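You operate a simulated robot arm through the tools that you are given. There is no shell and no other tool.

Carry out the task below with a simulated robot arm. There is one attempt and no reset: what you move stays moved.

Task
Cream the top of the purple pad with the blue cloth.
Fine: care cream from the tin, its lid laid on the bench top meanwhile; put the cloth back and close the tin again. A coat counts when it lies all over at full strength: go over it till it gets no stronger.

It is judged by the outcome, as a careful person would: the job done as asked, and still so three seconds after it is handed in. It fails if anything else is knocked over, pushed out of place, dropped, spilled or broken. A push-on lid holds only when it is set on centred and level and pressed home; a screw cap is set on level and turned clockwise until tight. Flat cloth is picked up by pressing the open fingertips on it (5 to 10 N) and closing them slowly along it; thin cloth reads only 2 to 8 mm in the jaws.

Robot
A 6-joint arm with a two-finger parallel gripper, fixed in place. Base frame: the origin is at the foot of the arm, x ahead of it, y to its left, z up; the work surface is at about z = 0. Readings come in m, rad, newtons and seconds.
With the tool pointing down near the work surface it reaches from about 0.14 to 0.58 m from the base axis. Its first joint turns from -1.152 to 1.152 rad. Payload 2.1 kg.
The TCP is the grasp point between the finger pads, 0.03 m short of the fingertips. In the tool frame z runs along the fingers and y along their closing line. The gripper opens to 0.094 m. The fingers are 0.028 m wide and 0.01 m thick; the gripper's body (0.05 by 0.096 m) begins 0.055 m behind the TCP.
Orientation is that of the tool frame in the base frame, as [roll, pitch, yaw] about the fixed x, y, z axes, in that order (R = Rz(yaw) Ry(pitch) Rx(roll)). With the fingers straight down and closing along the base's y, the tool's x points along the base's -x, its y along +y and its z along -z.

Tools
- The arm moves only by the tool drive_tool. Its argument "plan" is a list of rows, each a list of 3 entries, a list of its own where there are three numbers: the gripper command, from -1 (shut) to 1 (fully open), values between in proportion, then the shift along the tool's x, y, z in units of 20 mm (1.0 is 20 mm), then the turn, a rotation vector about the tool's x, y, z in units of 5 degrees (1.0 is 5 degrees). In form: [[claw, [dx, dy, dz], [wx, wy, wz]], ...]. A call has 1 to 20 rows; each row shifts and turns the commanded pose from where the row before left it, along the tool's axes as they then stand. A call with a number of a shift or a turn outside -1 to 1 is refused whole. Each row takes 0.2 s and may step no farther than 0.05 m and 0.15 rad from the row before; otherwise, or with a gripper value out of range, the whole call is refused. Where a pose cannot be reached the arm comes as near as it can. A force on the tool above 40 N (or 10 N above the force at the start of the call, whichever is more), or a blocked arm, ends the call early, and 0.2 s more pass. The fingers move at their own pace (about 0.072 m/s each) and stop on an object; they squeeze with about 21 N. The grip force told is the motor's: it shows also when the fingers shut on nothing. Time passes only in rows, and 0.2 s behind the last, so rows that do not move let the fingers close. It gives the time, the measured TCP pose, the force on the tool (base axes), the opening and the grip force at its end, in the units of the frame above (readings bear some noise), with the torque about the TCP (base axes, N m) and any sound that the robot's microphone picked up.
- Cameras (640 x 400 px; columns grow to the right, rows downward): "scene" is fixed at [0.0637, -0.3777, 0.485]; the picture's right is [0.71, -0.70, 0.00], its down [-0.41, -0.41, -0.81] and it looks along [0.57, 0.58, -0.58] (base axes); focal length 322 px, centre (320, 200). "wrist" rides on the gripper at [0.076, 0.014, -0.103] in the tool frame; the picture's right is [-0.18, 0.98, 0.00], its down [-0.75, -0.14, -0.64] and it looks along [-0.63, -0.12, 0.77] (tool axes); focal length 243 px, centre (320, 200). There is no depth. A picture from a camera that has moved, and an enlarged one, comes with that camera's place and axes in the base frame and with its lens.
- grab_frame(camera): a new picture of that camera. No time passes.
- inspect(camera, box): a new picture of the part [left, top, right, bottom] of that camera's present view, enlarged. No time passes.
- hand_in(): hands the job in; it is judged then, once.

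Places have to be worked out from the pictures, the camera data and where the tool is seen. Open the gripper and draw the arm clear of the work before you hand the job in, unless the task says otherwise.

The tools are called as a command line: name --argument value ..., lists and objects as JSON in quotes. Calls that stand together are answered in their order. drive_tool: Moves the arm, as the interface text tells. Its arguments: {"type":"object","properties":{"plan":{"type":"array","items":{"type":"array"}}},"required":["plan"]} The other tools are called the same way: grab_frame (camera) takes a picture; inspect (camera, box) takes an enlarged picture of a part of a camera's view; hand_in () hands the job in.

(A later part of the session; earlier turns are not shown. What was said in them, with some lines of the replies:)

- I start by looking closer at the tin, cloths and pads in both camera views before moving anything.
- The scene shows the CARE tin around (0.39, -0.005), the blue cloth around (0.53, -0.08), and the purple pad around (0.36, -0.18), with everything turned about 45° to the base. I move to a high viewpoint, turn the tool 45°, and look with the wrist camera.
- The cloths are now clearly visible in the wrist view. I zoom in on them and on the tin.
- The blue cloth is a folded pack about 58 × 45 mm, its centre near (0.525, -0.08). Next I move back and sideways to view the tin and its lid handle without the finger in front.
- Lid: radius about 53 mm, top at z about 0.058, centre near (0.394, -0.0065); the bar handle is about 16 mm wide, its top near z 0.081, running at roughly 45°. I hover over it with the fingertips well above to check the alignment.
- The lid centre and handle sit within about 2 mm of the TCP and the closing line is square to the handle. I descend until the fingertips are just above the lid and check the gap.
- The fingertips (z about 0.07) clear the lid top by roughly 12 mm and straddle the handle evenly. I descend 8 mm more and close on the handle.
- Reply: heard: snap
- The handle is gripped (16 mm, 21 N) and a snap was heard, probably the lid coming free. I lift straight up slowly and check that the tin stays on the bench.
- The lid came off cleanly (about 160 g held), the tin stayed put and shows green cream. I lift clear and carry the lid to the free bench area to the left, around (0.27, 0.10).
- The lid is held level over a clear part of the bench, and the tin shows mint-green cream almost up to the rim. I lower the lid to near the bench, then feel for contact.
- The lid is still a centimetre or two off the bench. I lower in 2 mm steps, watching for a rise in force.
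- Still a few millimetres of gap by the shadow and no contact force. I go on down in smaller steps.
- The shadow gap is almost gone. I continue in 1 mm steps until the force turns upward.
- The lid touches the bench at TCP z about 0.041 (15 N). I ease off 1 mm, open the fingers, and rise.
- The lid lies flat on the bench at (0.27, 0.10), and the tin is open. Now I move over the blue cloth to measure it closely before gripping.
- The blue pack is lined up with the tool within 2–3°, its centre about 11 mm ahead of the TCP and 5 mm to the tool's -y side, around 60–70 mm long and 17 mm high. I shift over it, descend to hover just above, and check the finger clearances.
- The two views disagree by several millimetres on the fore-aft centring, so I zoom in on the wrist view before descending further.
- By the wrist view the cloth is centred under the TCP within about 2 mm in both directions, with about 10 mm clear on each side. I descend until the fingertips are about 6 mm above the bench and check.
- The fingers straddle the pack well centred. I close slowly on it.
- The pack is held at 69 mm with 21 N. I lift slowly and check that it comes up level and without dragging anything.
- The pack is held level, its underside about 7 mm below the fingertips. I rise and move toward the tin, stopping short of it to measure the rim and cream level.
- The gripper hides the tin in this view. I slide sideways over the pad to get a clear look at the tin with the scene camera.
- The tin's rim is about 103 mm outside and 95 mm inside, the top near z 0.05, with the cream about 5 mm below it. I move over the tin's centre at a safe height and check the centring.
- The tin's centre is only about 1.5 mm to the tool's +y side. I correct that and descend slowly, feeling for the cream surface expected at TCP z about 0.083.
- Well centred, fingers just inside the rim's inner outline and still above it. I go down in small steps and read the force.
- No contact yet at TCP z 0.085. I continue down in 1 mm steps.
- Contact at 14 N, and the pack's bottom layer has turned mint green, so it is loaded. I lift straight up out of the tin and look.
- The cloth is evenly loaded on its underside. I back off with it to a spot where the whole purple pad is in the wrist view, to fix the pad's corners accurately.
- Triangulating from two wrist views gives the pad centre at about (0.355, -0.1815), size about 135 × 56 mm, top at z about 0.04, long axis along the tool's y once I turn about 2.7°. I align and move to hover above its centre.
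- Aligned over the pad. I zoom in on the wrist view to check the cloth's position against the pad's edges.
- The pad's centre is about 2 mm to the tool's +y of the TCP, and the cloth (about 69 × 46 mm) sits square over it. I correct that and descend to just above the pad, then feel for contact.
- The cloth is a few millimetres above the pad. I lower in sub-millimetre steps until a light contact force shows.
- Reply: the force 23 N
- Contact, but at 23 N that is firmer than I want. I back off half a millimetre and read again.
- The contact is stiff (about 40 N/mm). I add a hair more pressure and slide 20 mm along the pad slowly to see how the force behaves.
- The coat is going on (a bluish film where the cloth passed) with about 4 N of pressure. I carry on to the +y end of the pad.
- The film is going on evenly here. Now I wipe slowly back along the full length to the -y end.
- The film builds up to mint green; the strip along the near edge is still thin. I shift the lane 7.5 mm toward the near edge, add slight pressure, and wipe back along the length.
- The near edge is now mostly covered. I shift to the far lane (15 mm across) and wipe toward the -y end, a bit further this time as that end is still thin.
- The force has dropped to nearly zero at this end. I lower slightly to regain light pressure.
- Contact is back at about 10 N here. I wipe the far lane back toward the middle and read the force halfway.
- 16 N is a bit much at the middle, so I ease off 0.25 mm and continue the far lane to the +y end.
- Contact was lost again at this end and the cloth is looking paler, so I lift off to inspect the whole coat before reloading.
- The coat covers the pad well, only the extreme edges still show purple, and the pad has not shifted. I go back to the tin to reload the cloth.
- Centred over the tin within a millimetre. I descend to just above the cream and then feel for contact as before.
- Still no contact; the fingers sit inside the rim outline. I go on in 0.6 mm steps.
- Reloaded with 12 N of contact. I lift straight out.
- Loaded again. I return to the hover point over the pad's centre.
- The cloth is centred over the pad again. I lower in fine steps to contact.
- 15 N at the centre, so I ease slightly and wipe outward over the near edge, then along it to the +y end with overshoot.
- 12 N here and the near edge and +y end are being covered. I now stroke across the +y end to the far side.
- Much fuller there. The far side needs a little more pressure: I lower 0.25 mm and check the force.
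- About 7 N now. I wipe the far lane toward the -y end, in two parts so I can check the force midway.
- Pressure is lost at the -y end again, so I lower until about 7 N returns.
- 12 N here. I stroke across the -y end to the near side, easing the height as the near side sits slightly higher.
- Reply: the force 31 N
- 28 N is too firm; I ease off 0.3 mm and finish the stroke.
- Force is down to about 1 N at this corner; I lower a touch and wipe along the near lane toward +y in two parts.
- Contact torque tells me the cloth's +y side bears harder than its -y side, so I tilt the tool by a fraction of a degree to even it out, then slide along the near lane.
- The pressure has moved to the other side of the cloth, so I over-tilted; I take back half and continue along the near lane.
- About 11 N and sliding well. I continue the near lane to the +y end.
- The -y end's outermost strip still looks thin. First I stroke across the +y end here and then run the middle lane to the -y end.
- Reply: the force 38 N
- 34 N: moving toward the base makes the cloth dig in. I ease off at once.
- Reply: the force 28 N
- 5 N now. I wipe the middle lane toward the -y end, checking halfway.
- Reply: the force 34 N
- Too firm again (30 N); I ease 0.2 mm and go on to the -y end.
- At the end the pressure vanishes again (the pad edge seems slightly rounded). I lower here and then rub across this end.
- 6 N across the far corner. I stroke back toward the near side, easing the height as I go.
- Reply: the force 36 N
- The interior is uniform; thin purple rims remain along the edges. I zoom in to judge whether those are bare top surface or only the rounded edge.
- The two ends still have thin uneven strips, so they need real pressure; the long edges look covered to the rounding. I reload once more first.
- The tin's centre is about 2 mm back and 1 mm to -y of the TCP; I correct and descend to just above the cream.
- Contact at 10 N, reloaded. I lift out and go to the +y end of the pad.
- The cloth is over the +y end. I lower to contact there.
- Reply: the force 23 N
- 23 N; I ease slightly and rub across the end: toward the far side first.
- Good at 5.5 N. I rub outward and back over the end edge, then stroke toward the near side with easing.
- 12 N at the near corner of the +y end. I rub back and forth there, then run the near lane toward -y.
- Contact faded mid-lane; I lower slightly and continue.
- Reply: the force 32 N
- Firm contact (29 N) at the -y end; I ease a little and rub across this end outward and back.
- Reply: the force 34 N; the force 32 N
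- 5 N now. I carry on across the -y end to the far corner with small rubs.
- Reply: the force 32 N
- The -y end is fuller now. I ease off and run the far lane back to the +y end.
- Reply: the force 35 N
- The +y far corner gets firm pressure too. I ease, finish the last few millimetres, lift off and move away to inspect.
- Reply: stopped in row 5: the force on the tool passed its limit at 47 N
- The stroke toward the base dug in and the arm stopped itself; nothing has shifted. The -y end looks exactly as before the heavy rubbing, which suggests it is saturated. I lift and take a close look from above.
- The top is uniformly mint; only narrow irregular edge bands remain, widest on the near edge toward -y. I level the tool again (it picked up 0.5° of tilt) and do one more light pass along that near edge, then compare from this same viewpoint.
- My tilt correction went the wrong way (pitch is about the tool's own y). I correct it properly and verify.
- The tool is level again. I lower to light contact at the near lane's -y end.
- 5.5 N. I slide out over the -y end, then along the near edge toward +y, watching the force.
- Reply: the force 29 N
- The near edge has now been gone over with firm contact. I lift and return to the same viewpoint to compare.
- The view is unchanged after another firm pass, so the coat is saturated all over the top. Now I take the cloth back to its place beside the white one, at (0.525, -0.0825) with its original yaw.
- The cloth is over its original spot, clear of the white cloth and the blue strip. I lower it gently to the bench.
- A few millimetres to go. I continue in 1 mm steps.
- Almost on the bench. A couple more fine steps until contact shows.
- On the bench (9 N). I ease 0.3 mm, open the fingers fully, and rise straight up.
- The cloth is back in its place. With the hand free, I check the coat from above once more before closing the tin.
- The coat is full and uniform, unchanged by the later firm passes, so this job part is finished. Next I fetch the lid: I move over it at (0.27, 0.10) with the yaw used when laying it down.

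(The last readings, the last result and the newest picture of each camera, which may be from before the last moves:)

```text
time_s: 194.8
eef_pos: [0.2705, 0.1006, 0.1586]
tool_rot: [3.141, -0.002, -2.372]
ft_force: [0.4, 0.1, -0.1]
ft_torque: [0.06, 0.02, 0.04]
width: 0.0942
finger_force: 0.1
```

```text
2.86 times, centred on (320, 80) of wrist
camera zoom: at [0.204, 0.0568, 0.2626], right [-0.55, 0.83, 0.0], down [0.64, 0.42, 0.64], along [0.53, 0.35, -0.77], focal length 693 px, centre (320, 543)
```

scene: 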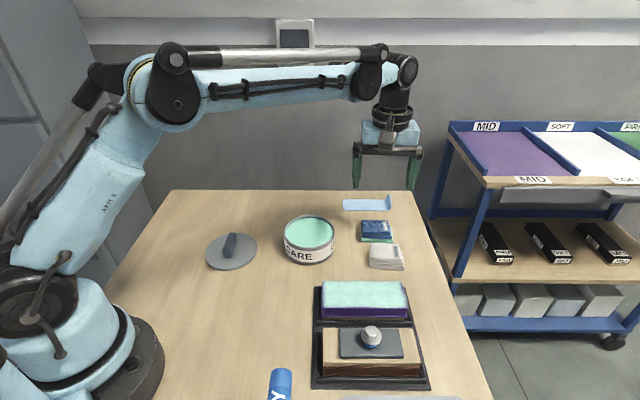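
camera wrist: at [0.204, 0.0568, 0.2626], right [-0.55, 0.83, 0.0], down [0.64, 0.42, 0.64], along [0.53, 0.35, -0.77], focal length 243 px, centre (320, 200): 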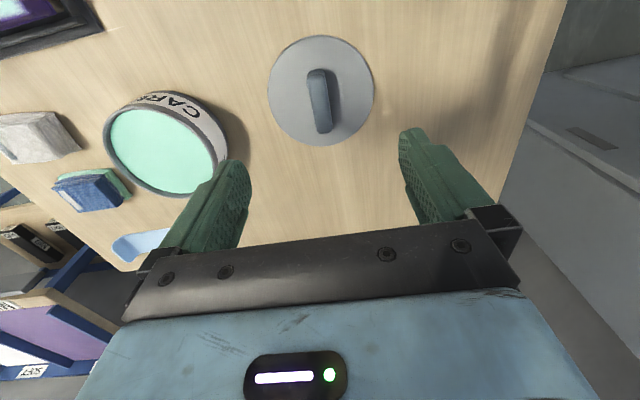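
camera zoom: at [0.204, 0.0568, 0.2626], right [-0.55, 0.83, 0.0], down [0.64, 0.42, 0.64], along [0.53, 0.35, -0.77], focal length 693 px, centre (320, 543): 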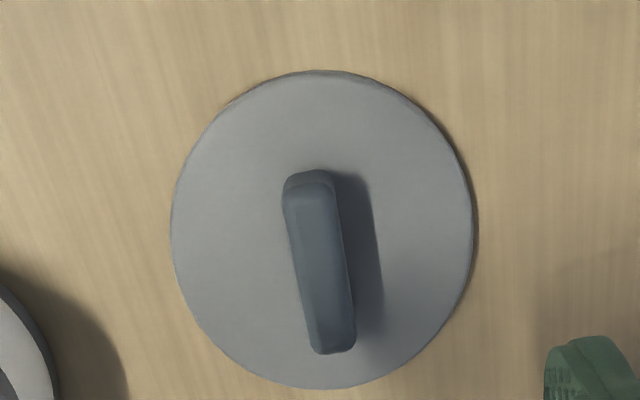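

The lid and handle are exactly where I left them, square to the fingers. I descend and grip the handle at the same relative height as before.

drive_tool --plan '[[1, [0, 0, 0.8], [0, 0, 0]], [1, [0, 0, 0.8], [0, 0, 0]], [1, [0, 0, 0.8], [0, 0, 0]], [1, [0, 0, 0.8], [0, 0, 0]], [1, [0, 0, 0.8], [0, 0, 0]], [1, [0, 0, 0.8], [0, 0, 0]], [1, [0, 0, 0.6], [0, 0, 0]], [1, [0, 0, 0.3], [0, 0, 0]], [1, [0, 0, 0.1], [0, 0, 0]], [1, [0, 0, 0], [0, 0, 0]]]'

inspect --camera "scene" --box '[170, 180, 290, 280]'

```text
time_s: 196.9
eef_pos: [0.2689, 0.1021, 0.0416]
tool_rot: [3.141, -0.001, -2.374]
ft_force: [0.4, 0.1, -0.4]
ft_torque: [0.01, -0.02, -0.04]
width: 0.0941
finger_force: 0.1
```

```text
4.00 times, centred on (230, 230) of scene
camera zoom: at [0.0637, -0.3777, 0.485], right [0.71, -0.7, 0.0], down [-0.41, -0.41, -0.81], along [0.57, 0.58, -0.58], focal length 1288 px, centre (680, 80)
```

zoom: 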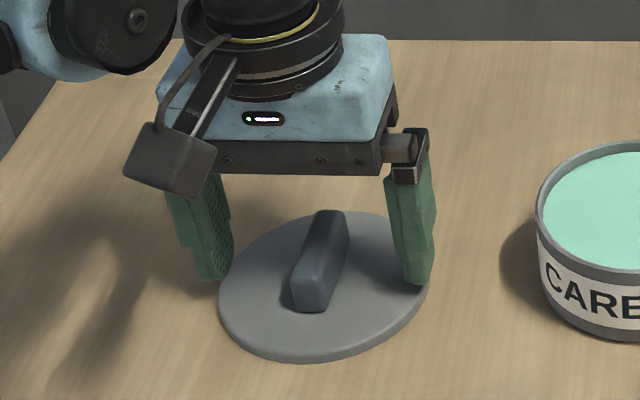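

The fingers straddle the handle just above the lid. I close on it.

drive_tool --plan '[[0.5, [0, 0, 0], [0, 0, 0]], [0, [0, 0, 0], [0, 0, 0]], [-0.3, [0, 0, 0], [0, 0, 0]], [-0.5, [0, 0, 0], [0, 0, 0]], [-0.7, [0, 0, 0], [0, 0, 0]], [-1, [0, 0, 0], [0, 0, 0]], [-1, [0, 0, 0], [0, 0, 0]], [-1, [0, 0, 0], [0, 0, 0]]]'

inspect --camera "wrist" --box '[200, 60, 440, 230]'

```text
time_s: 198.8
eef_pos: [0.2686, 0.1013, 0.0419]
tool_rot: [3.141, -0.002, -2.373]
ft_force: [-0.4, 0.0, 0.5]
ft_torque: [-0.03, 0.02, -0.02]
width: 0.0158
finger_force: 21.1
```

```text
2.35 times, centred on (320, 145) of wrist
camera zoom: at [0.2033, 0.0574, 0.1457], right [-0.55, 0.83, 0.0], down [0.64, 0.42, 0.64], along [0.53, 0.35, -0.77], focal length 571 px, centre (320, 329)
```

zoom: 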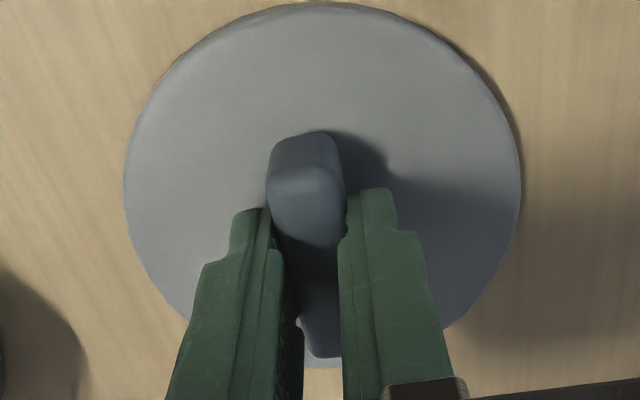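

The handle is gripped (15.8 mm) with the lid centred under the fingers within a millimetre. I lift and carry the lid over the tin, whose centre I have measured at about (0.3933, -0.0070).

drive_tool --plan '[[-1, [0, 0, -0.2], [0, 0, 0]], [-1, [0, 0, -0.6], [0, 0, 0]], [-1, [0, 0, -0.8], [0, 0, 0]], [-1, [0, 0, -0.8], [0, 0, 0]], [-1, [0, 0, -0.8], [0, 0, 0]], [-1, [0, 0, -0.8], [0, 0, 0]], [-1, [0, 0, -0.8], [0, 0, 0]], [-1, [0, 0, -0.6], [0, 0, 0]], [-1, [-0.076, -0.822, 0], [0, 0, 0]], [-1, [-0.076, -0.822, 0], [0, 0, 0]], [-1, [-0.076, -0.822, 0], [0, 0, 0]], [-1, [-0.076, -0.822, 0], [0, 0, 0]], [-1, [-0.076, -0.822, 0], [0, 0, 0]], [-1, [-0.076, -0.822, 0], [0, 0, 0]], [-1, [-0.076, -0.822, 0], [0, 0, 0]], [-1, [-0.076, -0.822, 0], [0, 0, 0]], [-1, [-0.076, -0.822, 0], [0, 0, 0]], [-1, [-0.076, -0.822, 0], [0, 0, 0]], [-1, [0, 0, 0], [0, 0, 0]]]'

grab_frame --camera "wrist"

inspect --camera "scene" --box '[260, 180, 360, 270]'

```text
time_s: 202.8
eef_pos: [0.3937, -0.0065, 0.1506]
tool_rot: [-3.14, -0.001, -2.374]
ft_force: [-0.4, -0.2, -0.3]
ft_torque: [0.01, -0.03, 0.03]
width: 0.0163
finger_force: 20.8
```

```text
taken
camera wrist: at [0.3296, -0.0512, 0.2542], right [-0.55, 0.83, 0.0], down [0.64, 0.42, 0.64], along [0.53, 0.35, -0.77], focal length 243 px, centre (320, 200)
```

wrist: 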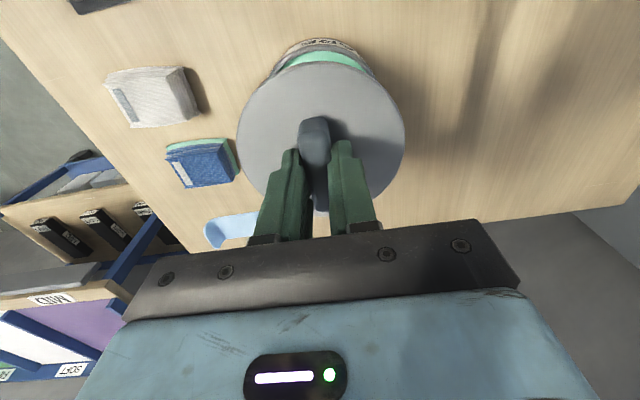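

```text
4.44 times, centred on (310, 225) of scene
camera zoom: at [0.0637, -0.3777, 0.485], right [0.71, -0.7, 0.0], down [-0.41, -0.41, -0.81], along [0.57, 0.58, -0.58], focal length 1431 px, centre (364, 89)
```

zoom: 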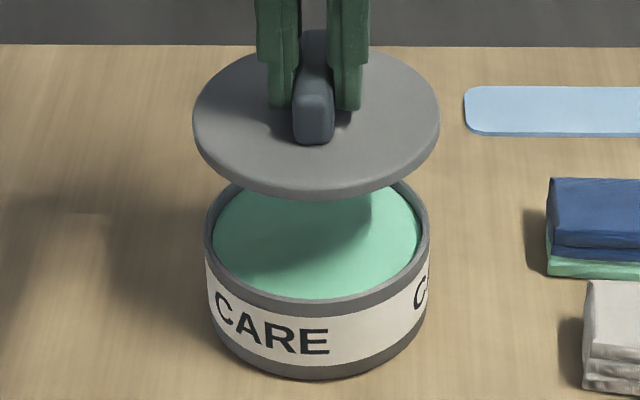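

The lid hovers over the tin. I zoom in to measure the rim that peeks out on the near side.

inspect --camera "wrist" --box '[220, 20, 420, 150]'

```text
3.08 times, centred on (320, 85) of wrist
camera zoom: at [0.3296, -0.0512, 0.2542], right [-0.55, 0.83, 0.0], down [0.64, 0.42, 0.64], along [0.53, 0.35, -0.77], focal length 746 px, centre (320, 554)
```

zoom: 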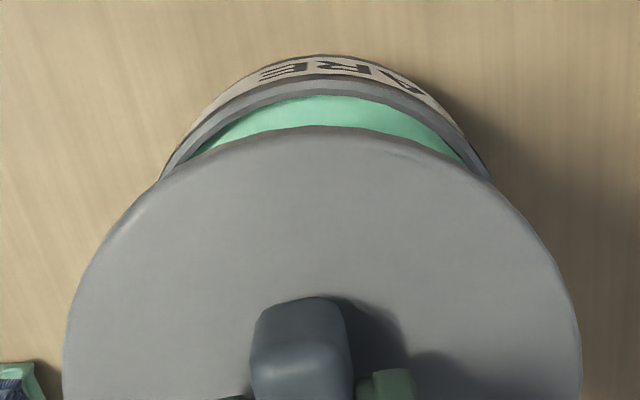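

Both views agree the tin's centre is about 1 mm to the tool's +y of the lid's centre. I make that correction and lower the lid to just above the rim.

drive_tool --plan '[[-1, [-0.02, 0.055, 0.3], [0, 0, 0]], [-1, [0, 0, 0.6], [0, 0, 0]], [-1, [0, 0, 0.6], [0, 0, 0]], [-1, [0, 0, 0.5], [0, 0, 0]], [-1, [0, 0, 0.3], [0, 0, 0]], [-1, [0, 0, 0], [0, 0, 0]]]'

inspect --camera "scene" --box '[260, 180, 360, 270]'

inspect --camera "wrist" --box '[220, 20, 420, 150]'

```text
time_s: 204.2
eef_pos: [0.3944, -0.0058, 0.1047]
tool_rot: [3.141, -0.002, -2.372]
ft_force: [0.4, -0.6, 0.0]
ft_torque: [-0.01, 0.02, -0.01]
width: 0.0159
finger_force: 21.0
```

```text
4.44 times, centred on (310, 225) of scene
camera zoom: at [0.0637, -0.3777, 0.485], right [0.71, -0.7, 0.0], down [-0.41, -0.41, -0.81], along [0.57, 0.58, -0.58], focal length 1431 px, centre (364, 89)
```

zoom: 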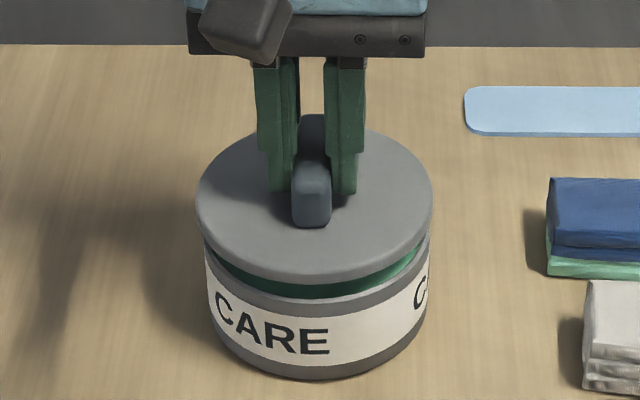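

```text
3.08 times, centred on (320, 85) of wrist
camera zoom: at [0.3287, -0.0494, 0.2076], right [-0.55, 0.83, 0.0], down [0.64, 0.42, 0.64], along [0.53, 0.35, -0.77], focal length 746 px, centre (320, 554)
```

zoom: 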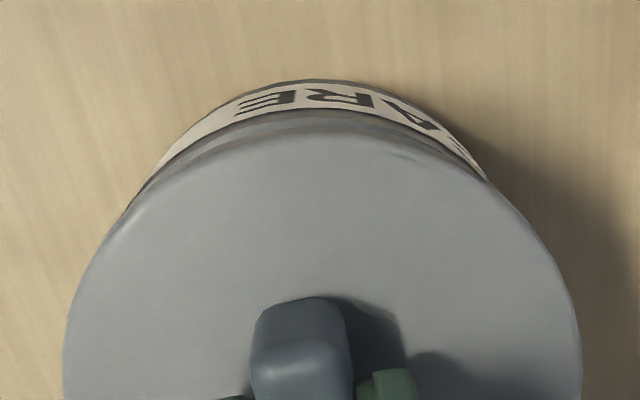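

Nearly there, about 10 mm above the rim. I zoom in on both sides of the scene view to verify the lateral centring more precisely.

inspect --camera "scene" --box '[296, 205, 328, 270]'

inspect --camera "scene" --box '[278, 210, 342, 250]'

inspect --camera "wrist" --box '[250, 30, 390, 100]'

```text
6.15 times, centred on (312, 238) of scene
camera zoom: at [0.0637, -0.3777, 0.485], right [0.71, -0.7, 0.0], down [-0.41, -0.41, -0.81], along [0.57, 0.58, -0.58], focal length 1981 px, centre (369, -31)
```

zoom: 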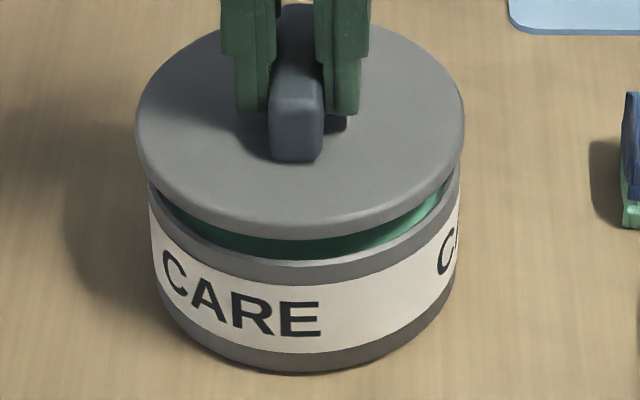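

```text
10.00 times, centred on (310, 230) of scene
camera zoom: at [0.0637, -0.3777, 0.485], right [0.71, -0.7, 0.0], down [-0.41, -0.41, -0.81], along [0.57, 0.58, -0.58], focal length 3220 px, centre (420, -100)
```

zoom: 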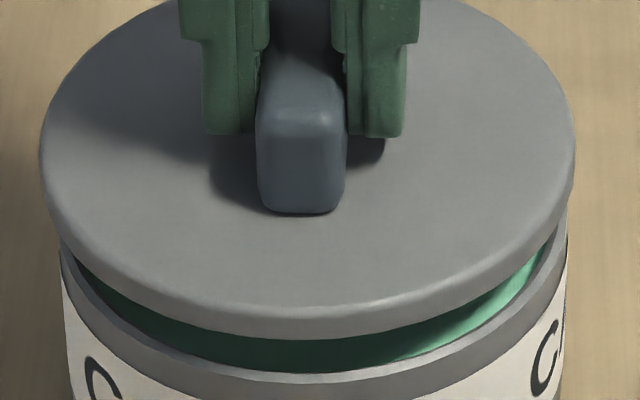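

```text
4.57 times, centred on (320, 65) of wrist
camera zoom: at [0.3287, -0.0494, 0.2076], right [-0.55, 0.83, 0.0], down [0.64, 0.42, 0.64], along [0.53, 0.35, -0.77], focal length 1109 px, centre (320, 817)
```

zoom: 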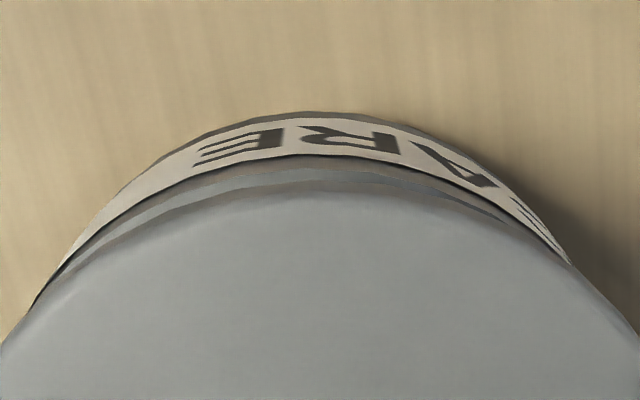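

The scene view at high zoom shows the lid about 0.8 mm too far to the tool's +y. I shift it back by 0.7 mm and lower on toward the rim in 1 mm steps.

drive_tool --plan '[[-1, [0.01, -0.035, 0.1], [0, 0, 0]], [-1, [0, 0, 0.1], [0, 0, 0]], [-1, [0, 0, 0.1], [0, 0, 0]], [-1, [0, 0, 0], [0, 0, 0]]]'

inspect --camera "scene" --box '[278, 210, 342, 250]'

inspect --camera "wrist" --box '[230, 20, 410, 130]'

```text
time_s: 205.2
eef_pos: [0.3946, -0.007, 0.098]
tool_rot: [3.141, -0.002, -2.373]
ft_force: [0.8, 0.0, -1.0]
ft_torque: [-0.01, 0.03, -0.01]
width: 0.0162
finger_force: 21.4
```

```text
10.00 times, centred on (310, 230) of scene
camera zoom: at [0.0637, -0.3777, 0.485], right [0.71, -0.7, 0.0], down [-0.41, -0.41, -0.81], along [0.57, 0.58, -0.58], focal length 3220 px, centre (420, -100)
```

zoom: 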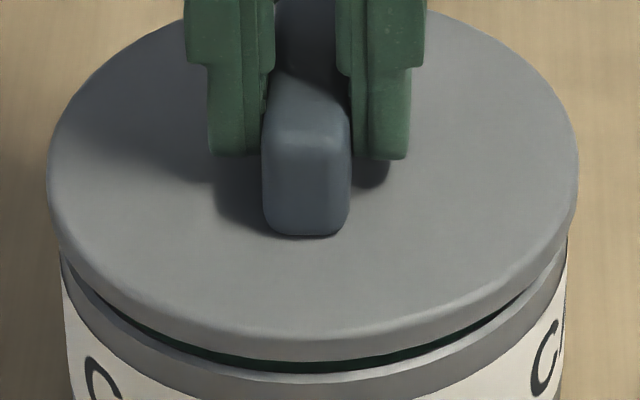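

```text
3.56 times, centred on (320, 75) of wrist
camera zoom: at [0.3296, -0.0498, 0.2017], right [-0.55, 0.83, 0.0], down [0.64, 0.42, 0.64], along [0.53, 0.35, -0.77], focal length 863 px, centre (320, 644)
```

zoom: 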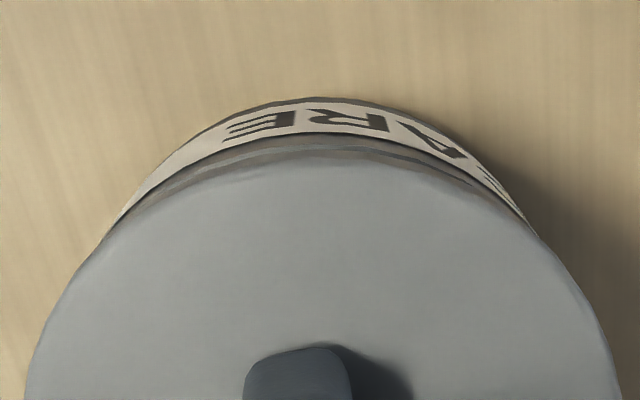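

Laterally the lid now matches the rim; fore-aft it seems about 1 mm too far forward. I shift 0.8 mm back and lower until the lid meets the rim.

drive_tool --plan '[[-1, [0.04, 0, 0.05], [0, 0, 0]], [-1, [0, 0, 0.05], [0, 0, 0]], [-1, [0, 0, 0.05], [0, 0, 0]]]'

```text
time_s: 205.9
eef_pos: [0.3924, -0.0075, 0.0944]
tool_rot: [3.141, 0.0, -2.374]
ft_force: [-0.4, 0.6, 0.2]
ft_torque: [-0.01, 0.01, 0.03]
width: 0.0163
finger_force: 20.8
```

drive_tool --plan '[[-1, [0, 0, 0.05], [0, 0, 0]], [-1, [0, 0, 0.05], [0, 0, 0]]]'

inspect --camera "scene" --box '[278, 210, 342, 250]'

```text
time_s: 206.6
eef_pos: [0.3941, -0.007, 0.0918]
tool_rot: [-3.142, -0.003, -2.374]
ft_force: [-0.5, -0.1, 0.5]
ft_torque: [-0.01, 0.03, -0.01]
width: 0.0161
finger_force: 20.8
```

```text
10.00 times, centred on (310, 230) of scene
camera zoom: at [0.0637, -0.3777, 0.485], right [0.71, -0.7, 0.0], down [-0.41, -0.41, -0.81], along [0.57, 0.58, -0.58], focal length 3220 px, centre (420, -100)
```

zoom: 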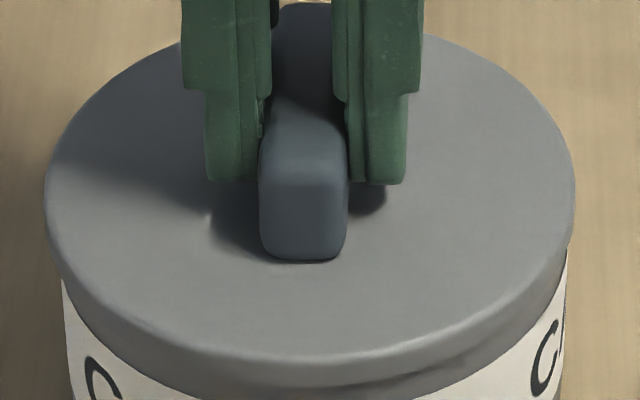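

No resistance yet with the lid practically at the rim; it sits about 0.7 mm to +y again, so I nudge it back and keep lowering gently, feeling for the seat.

drive_tool --plan '[[-1, [0, -0.03, 0], [0, 0, 0]], [-1, [0, 0, 0.04], [0, 0, 0]]]'

inspect --camera "scene" --box '[278, 210, 342, 250]'

```text
time_s: 207.2
eef_pos: [0.3926, -0.0078, 0.0918]
tool_rot: [3.141, -0.002, -2.373]
ft_force: [-0.2, 0.1, -0.3]
ft_torque: [0.02, 0.0, 0.02]
width: 0.0162
finger_force: 21.0
```

```text
10.00 times, centred on (310, 230) of scene
camera zoom: at [0.0637, -0.3777, 0.485], right [0.71, -0.7, 0.0], down [-0.41, -0.41, -0.81], along [0.57, 0.58, -0.58], focal length 3220 px, centre (420, -100)
```

zoom: 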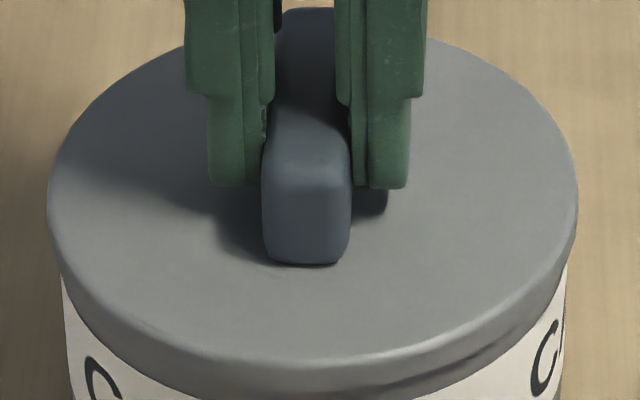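

Now the lid and rim outlines are concentric (within 0.2 mm laterally). I continue down in 0.8 mm steps.

drive_tool --plan '[[-1, [0, 0, 0.04], [0, 0, 0]]]'

```text
time_s: 207.6
eef_pos: [0.3934, -0.0074, 0.0924]
tool_rot: [3.141, 0.0, -2.373]
ft_force: [0.5, 2.0, 14.7]
ft_torque: [0.06, 0.01, 0.04]
width: 0.0162
finger_force: 21.1
heard: snap
```

A snap was heard at 15 N. I press a little more to be sure it is home, watching the force.

drive_tool --plan '[[-1, [0, 0, 0.02], [0, 0, 0]]]'

inspect --camera "scene" --box '[278, 210, 342, 250]'

inspect --camera "scene" --box '[270, 200, 350, 270]'

```text
time_s: 207.9
eef_pos: [0.3938, -0.0075, 0.0917]
tool_rot: [3.141, -0.001, -2.371]
ft_force: [-1.6, 5.6, 14.9]
ft_torque: [0.14, 0.04, -0.01]
width: 0.0161
finger_force: 21.1
```

```text
10.00 times, centred on (310, 230) of scene
camera zoom: at [0.0636, -0.3777, 0.485], right [0.71, -0.7, 0.0], down [-0.41, -0.41, -0.81], along [0.57, 0.58, -0.58], focal length 3220 px, centre (420, -100)
```

zoom: 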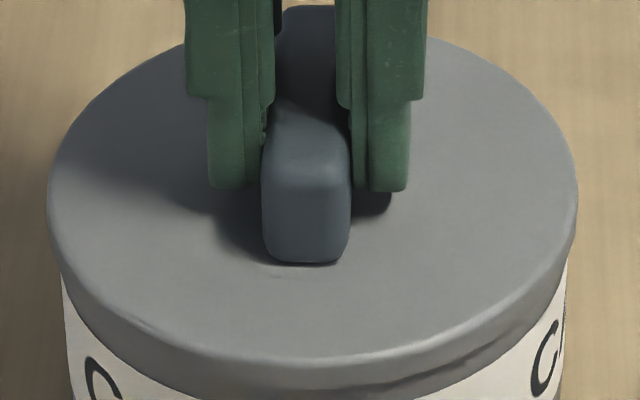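

```text
5.71 times, centred on (310, 235) of scene
camera zoom: at [0.0636, -0.3777, 0.485], right [0.71, -0.7, 0.0], down [-0.41, -0.41, -0.81], along [0.57, 0.58, -0.58], focal length 1840 px, centre (377, 0)
```

zoom: 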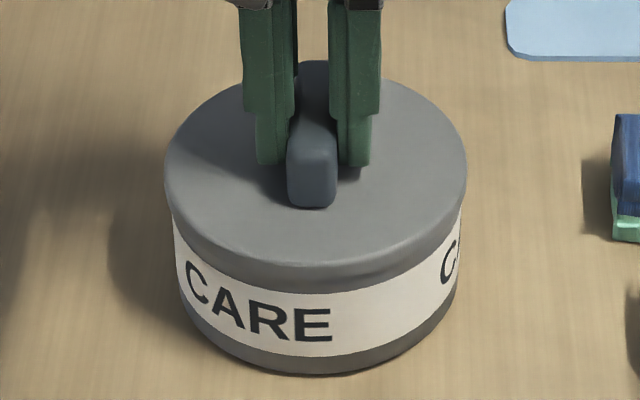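

The lid is down and looks like the original closed state, but the fingers start slipping on the handle, so pressing harder this way is no use. I open the fingers gently and listen.

drive_tool --plan '[[-0.5, [0, 0, 0], [0, 0, 0]], [-0.4, [0, 0, 0], [0, 0, 0]], [-0.2, [0, 0, 0], [0, 0, 0]], [0, [0, 0, 0], [0, 0, 0]], [0, [0, 0, 0], [0, 0, 0]]]'

inspect --camera "scene" --box '[270, 200, 350, 270]'

```text
time_s: 209.2
eef_pos: [0.393, -0.0075, 0.0909]
tool_rot: [3.141, -0.001, -2.374]
ft_force: [0.7, 0.2, -0.4]
ft_torque: [0.03, -0.03, -0.01]
width: 0.0466
finger_force: 0.0
```

```text
5.71 times, centred on (310, 235) of scene
camera zoom: at [0.0637, -0.3777, 0.485], right [0.71, -0.7, 0.0], down [-0.41, -0.41, -0.81], along [0.57, 0.58, -0.58], focal length 1840 px, centre (377, 0)
```

zoom: 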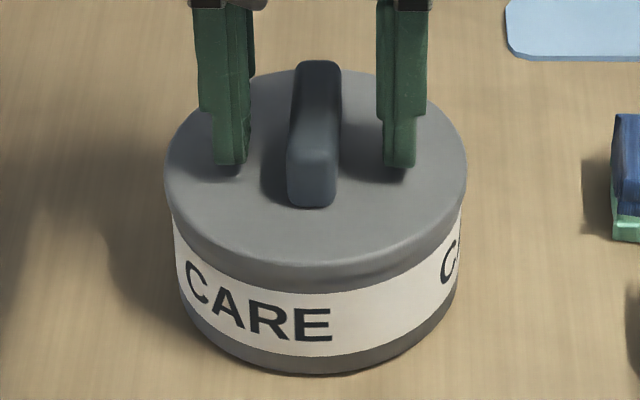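

No further sound; the lid sits level and at the same height as at the start. To be certain it is home, I rise, shut the fingers, and press straight down on the handle's top.

drive_tool --plan '[[0, [0, 0, -0.3], [0, 0, 0]], [0, [0, 0, -0.7], [0, 0, 0]], [0, [0, 0, -0.8], [0, 0, 0]], [0, [0, 0, -0.5], [0, 0, 0]], [-0.6, [0, 0, 0], [0, 0, 0]], [-1, [0, 0, 0], [0, 0, 0]], [-1, [0, 0, 0], [0, 0, 0]], [-1, [0, 0, 0], [0, 0, 0]], [-1, [0, 0, 0], [0, 0, 0]]]'

inspect --camera "scene" --box '[260, 180, 360, 270]'

inspect --camera "wrist" --box '[200, 20, 440, 230]'

```text
time_s: 211.2
eef_pos: [0.395, -0.0068, 0.1361]
tool_rot: [-3.141, -0.002, -2.373]
ft_force: [-0.4, -0.5, 0.1]
ft_torque: [0.02, -0.02, 0.0]
width: 0.0
finger_force: 20.8
```

```text
4.44 times, centred on (310, 225) of scene
camera zoom: at [0.0637, -0.3777, 0.485], right [0.71, -0.7, 0.0], down [-0.41, -0.41, -0.81], along [0.57, 0.58, -0.58], focal length 1431 px, centre (364, 89)
```

zoom: 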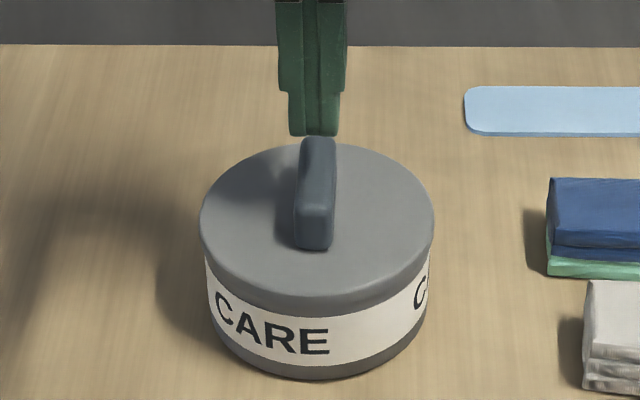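

```text
1.90 times, centred on (320, 125) of wrist
camera zoom: at [0.3287, -0.051, 0.2404], right [-0.55, 0.83, 0.0], down [0.64, 0.42, 0.64], along [0.53, 0.35, -0.77], focal length 462 px, centre (320, 343)
```

zoom: 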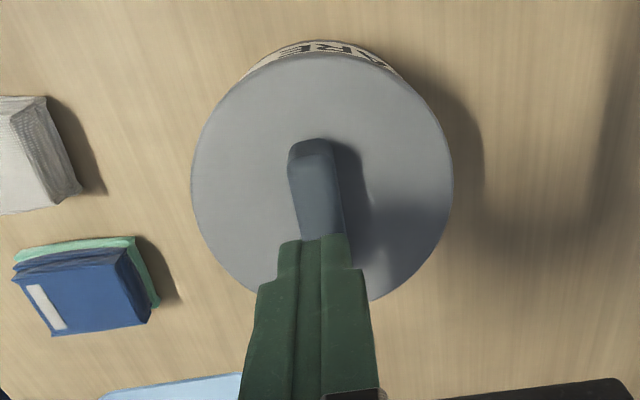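

The closed fingertips are right above the handle's middle. I come down to it and feel for contact.

drive_tool --plan '[[-1, [0, 0, 0.4], [0, 0, 0]], [-1, [0, 0, 0.4], [0, 0, 0]], [-1, [0, 0, 0.1], [0, 0, 0]], [-1, [0, 0, 0.1], [0, 0, 0]], [-1, [0, 0, 0.05], [0, 0, 0]]]'

```text
time_s: 212.3
eef_pos: [0.3934, -0.0094, 0.1155]
tool_rot: [3.141, -0.002, -2.374]
ft_force: [-0.4, -0.5, -0.2]
ft_torque: [-0.01, -0.01, 0.01]
width: 0.0002
finger_force: 21.3
```

drive_tool --plan '[[-1, [0, 0, 0.05], [0, 0, 0]], [-1, [0, 0, 0.05], [0, 0, 0]], [-1, [0, 0, 0.05], [0, 0, 0]]]'

```text
time_s: 213.2
eef_pos: [0.3939, -0.0081, 0.1123]
tool_rot: [3.141, -0.001, -2.373]
ft_force: [0.3, -0.5, -0.2]
ft_torque: [-0.02, -0.01, 0.05]
width: 0.0002
finger_force: 21.2
```

drive_tool --plan '[[-1, [0, 0, 0.04], [0, 0, 0]], [-1, [0, 0, 0.04], [0, 0, 0]]]'

```text
time_s: 213.8
eef_pos: [0.3951, -0.0089, 0.1127]
tool_rot: [-3.14, -0.002, -2.374]
ft_force: [-2.4, 1.0, 22.2]
ft_torque: [0.06, 0.02, -0.03]
width: 0.0
finger_force: 21.2
```

22 N on the handle and no further movement or sound: the lid is home. One slightly firmer push to confirm, then I withdraw.

drive_tool --plan '[[-1, [0, 0, 0.01], [0, 0, 0]], [-1, [0, 0, 0], [0, 0, 0]]]'

```text
time_s: 214.3
eef_pos: [0.3943, -0.0072, 0.1115]
tool_rot: [-3.141, -0.002, -2.374]
ft_force: [-0.7, 3.2, 32.8]
ft_torque: [0.14, 0.0, -0.02]
width: 0.0
finger_force: 21.7
```

Firm at 33 N with no change, so it is seated. I rise, open the gripper and move clear.

drive_tool --plan '[[-1, [0, 0, -0.1], [0, 0, 0]], [-1, [0, 0, -0.5], [0, 0, 0]], [-1, [0, 0, -0.9], [0, 0, 0]], [-1, [0, 0, -0.9], [0, 0, 0]], [0, [0, 0, -0.9], [0, 0, 0]], [1, [0, 0, -0.9], [0, 0, 0]], [1, [0, 0, -0.9], [0, 0, 0]], [1, [0.5, 0, -0.9], [0, 0, 0]], [1, [0.8, 0, -0.9], [0, 0, 0]], [1, [0.8, 0, -0.9], [0, 0, 0]], [1, [0.8, 0, 0], [0, 0, 0]], [1, [0.8, 0, 0], [0, 0, 0]], [1, [0.8, 0, 0], [0, 0, 0]], [1, [0, 0, 0], [0, 0, 0]]]'

grab_frame --camera "scene"

grab_frame --camera "wrist"

inspect --camera "scene" --box '[260, 180, 440, 292]'

inspect --camera "scene" --box '[240, 260, 464, 400]'

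```text
time_s: 217.3
eef_pos: [0.33, -0.0695, 0.2678]
tool_rot: [3.139, -0.003, -2.373]
ft_force: [-1.1, -0.4, 1.3]
ft_torque: [0.05, 0.0, -0.02]
width: 0.094
finger_force: 0.0
```

```text
taken
```

scene: 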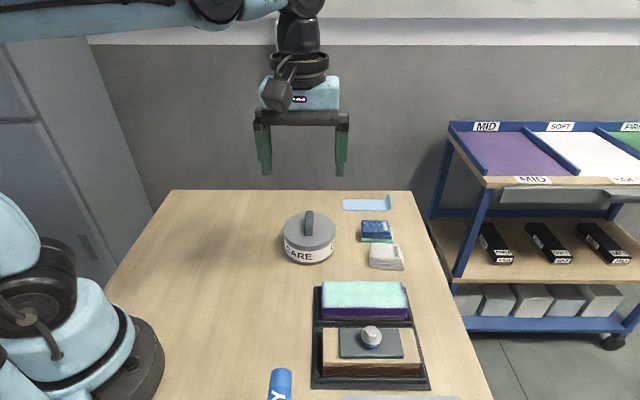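

```text
taken
camera wrist: at [0.2639, -0.1132, 0.3713], right [-0.55, 0.83, 0.0], down [0.64, 0.42, 0.64], along [0.53, 0.35, -0.77], focal length 243 px, centre (320, 200)
```

wrist: 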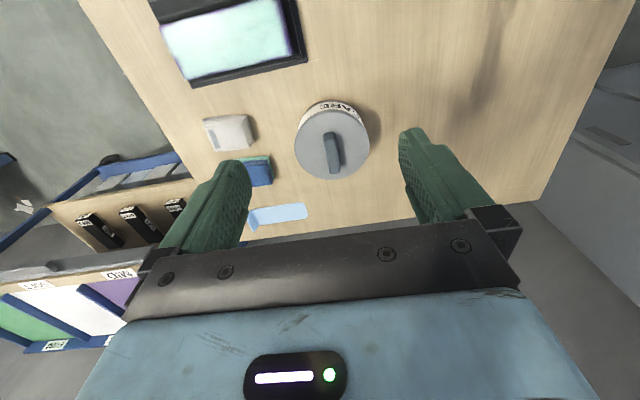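

```text
3.56 times, centred on (350, 236) of scene
camera zoom: at [0.0636, -0.3777, 0.485], right [0.71, -0.7, 0.0], down [-0.41, -0.41, -0.81], along [0.57, 0.58, -0.58], focal length 1145 px, centre (213, 72)
```

zoom: 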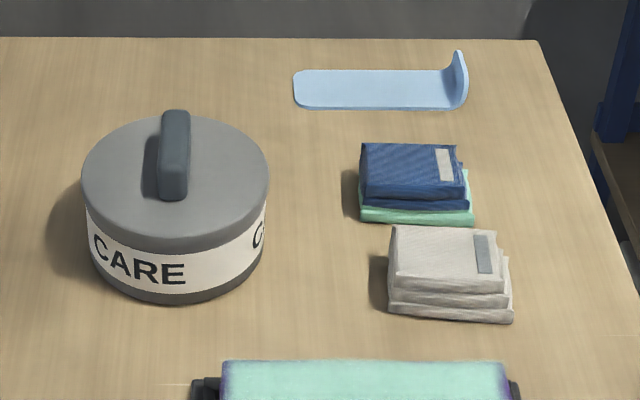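

```text
2.86 times, centred on (352, 330) of scene
camera zoom: at [0.0636, -0.3777, 0.485], right [0.71, -0.7, 0.0], down [-0.41, -0.41, -0.81], along [0.57, 0.58, -0.58], focal length 920 px, centre (229, -171)
```

zoom: 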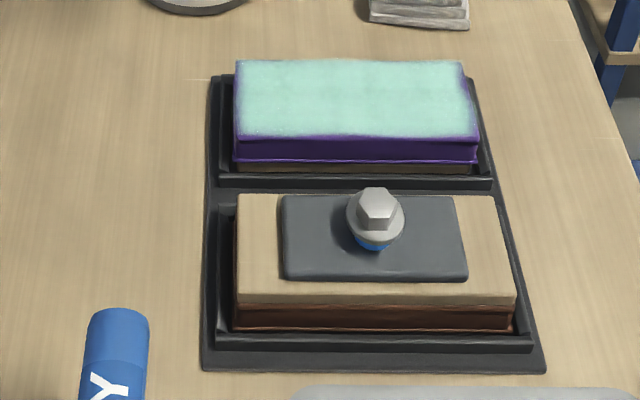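

Everything is in order: the tin is closed with the lid level, the blue cloth is back in its spot, the pad is evenly creamed, and the other objects are where they started. The gripper is open and clear, so I hand the job in.

hand_in

```text
The job is handed in.
```

The top of the purple pad is creamed, the blue cloth is back in its place and the tin is closed. The job has been handed in.

- **Coat:** it is an even mint green across the whole top. I loaded the cloth three times and wiped the whole surface, with extra passes over the edges and both ends. A thin purple line still shows along the rim. It looked the same after firm extra passes, so I took it to be the rounded edge rather than bare pad.
- **Pressure:** the wiping force was uneven, mostly 5 to 30 N. One stroke towards the base dug in at 47 N and the arm stopped itself. The pad did not shift.
- **Tin:** the lid lay on the bench while I worked. It snapped when I set it back on, and it held still when I pressed the handle with 33 N. The tin itself moved about 1.5 mm when I gripped the lid.
- **Cloth:** it is folded as before in its original spot, with cream still on its underside.
- **Everything else:** nothing else looks moved or knocked over. The arm finished with the gripper open and clear of the work.
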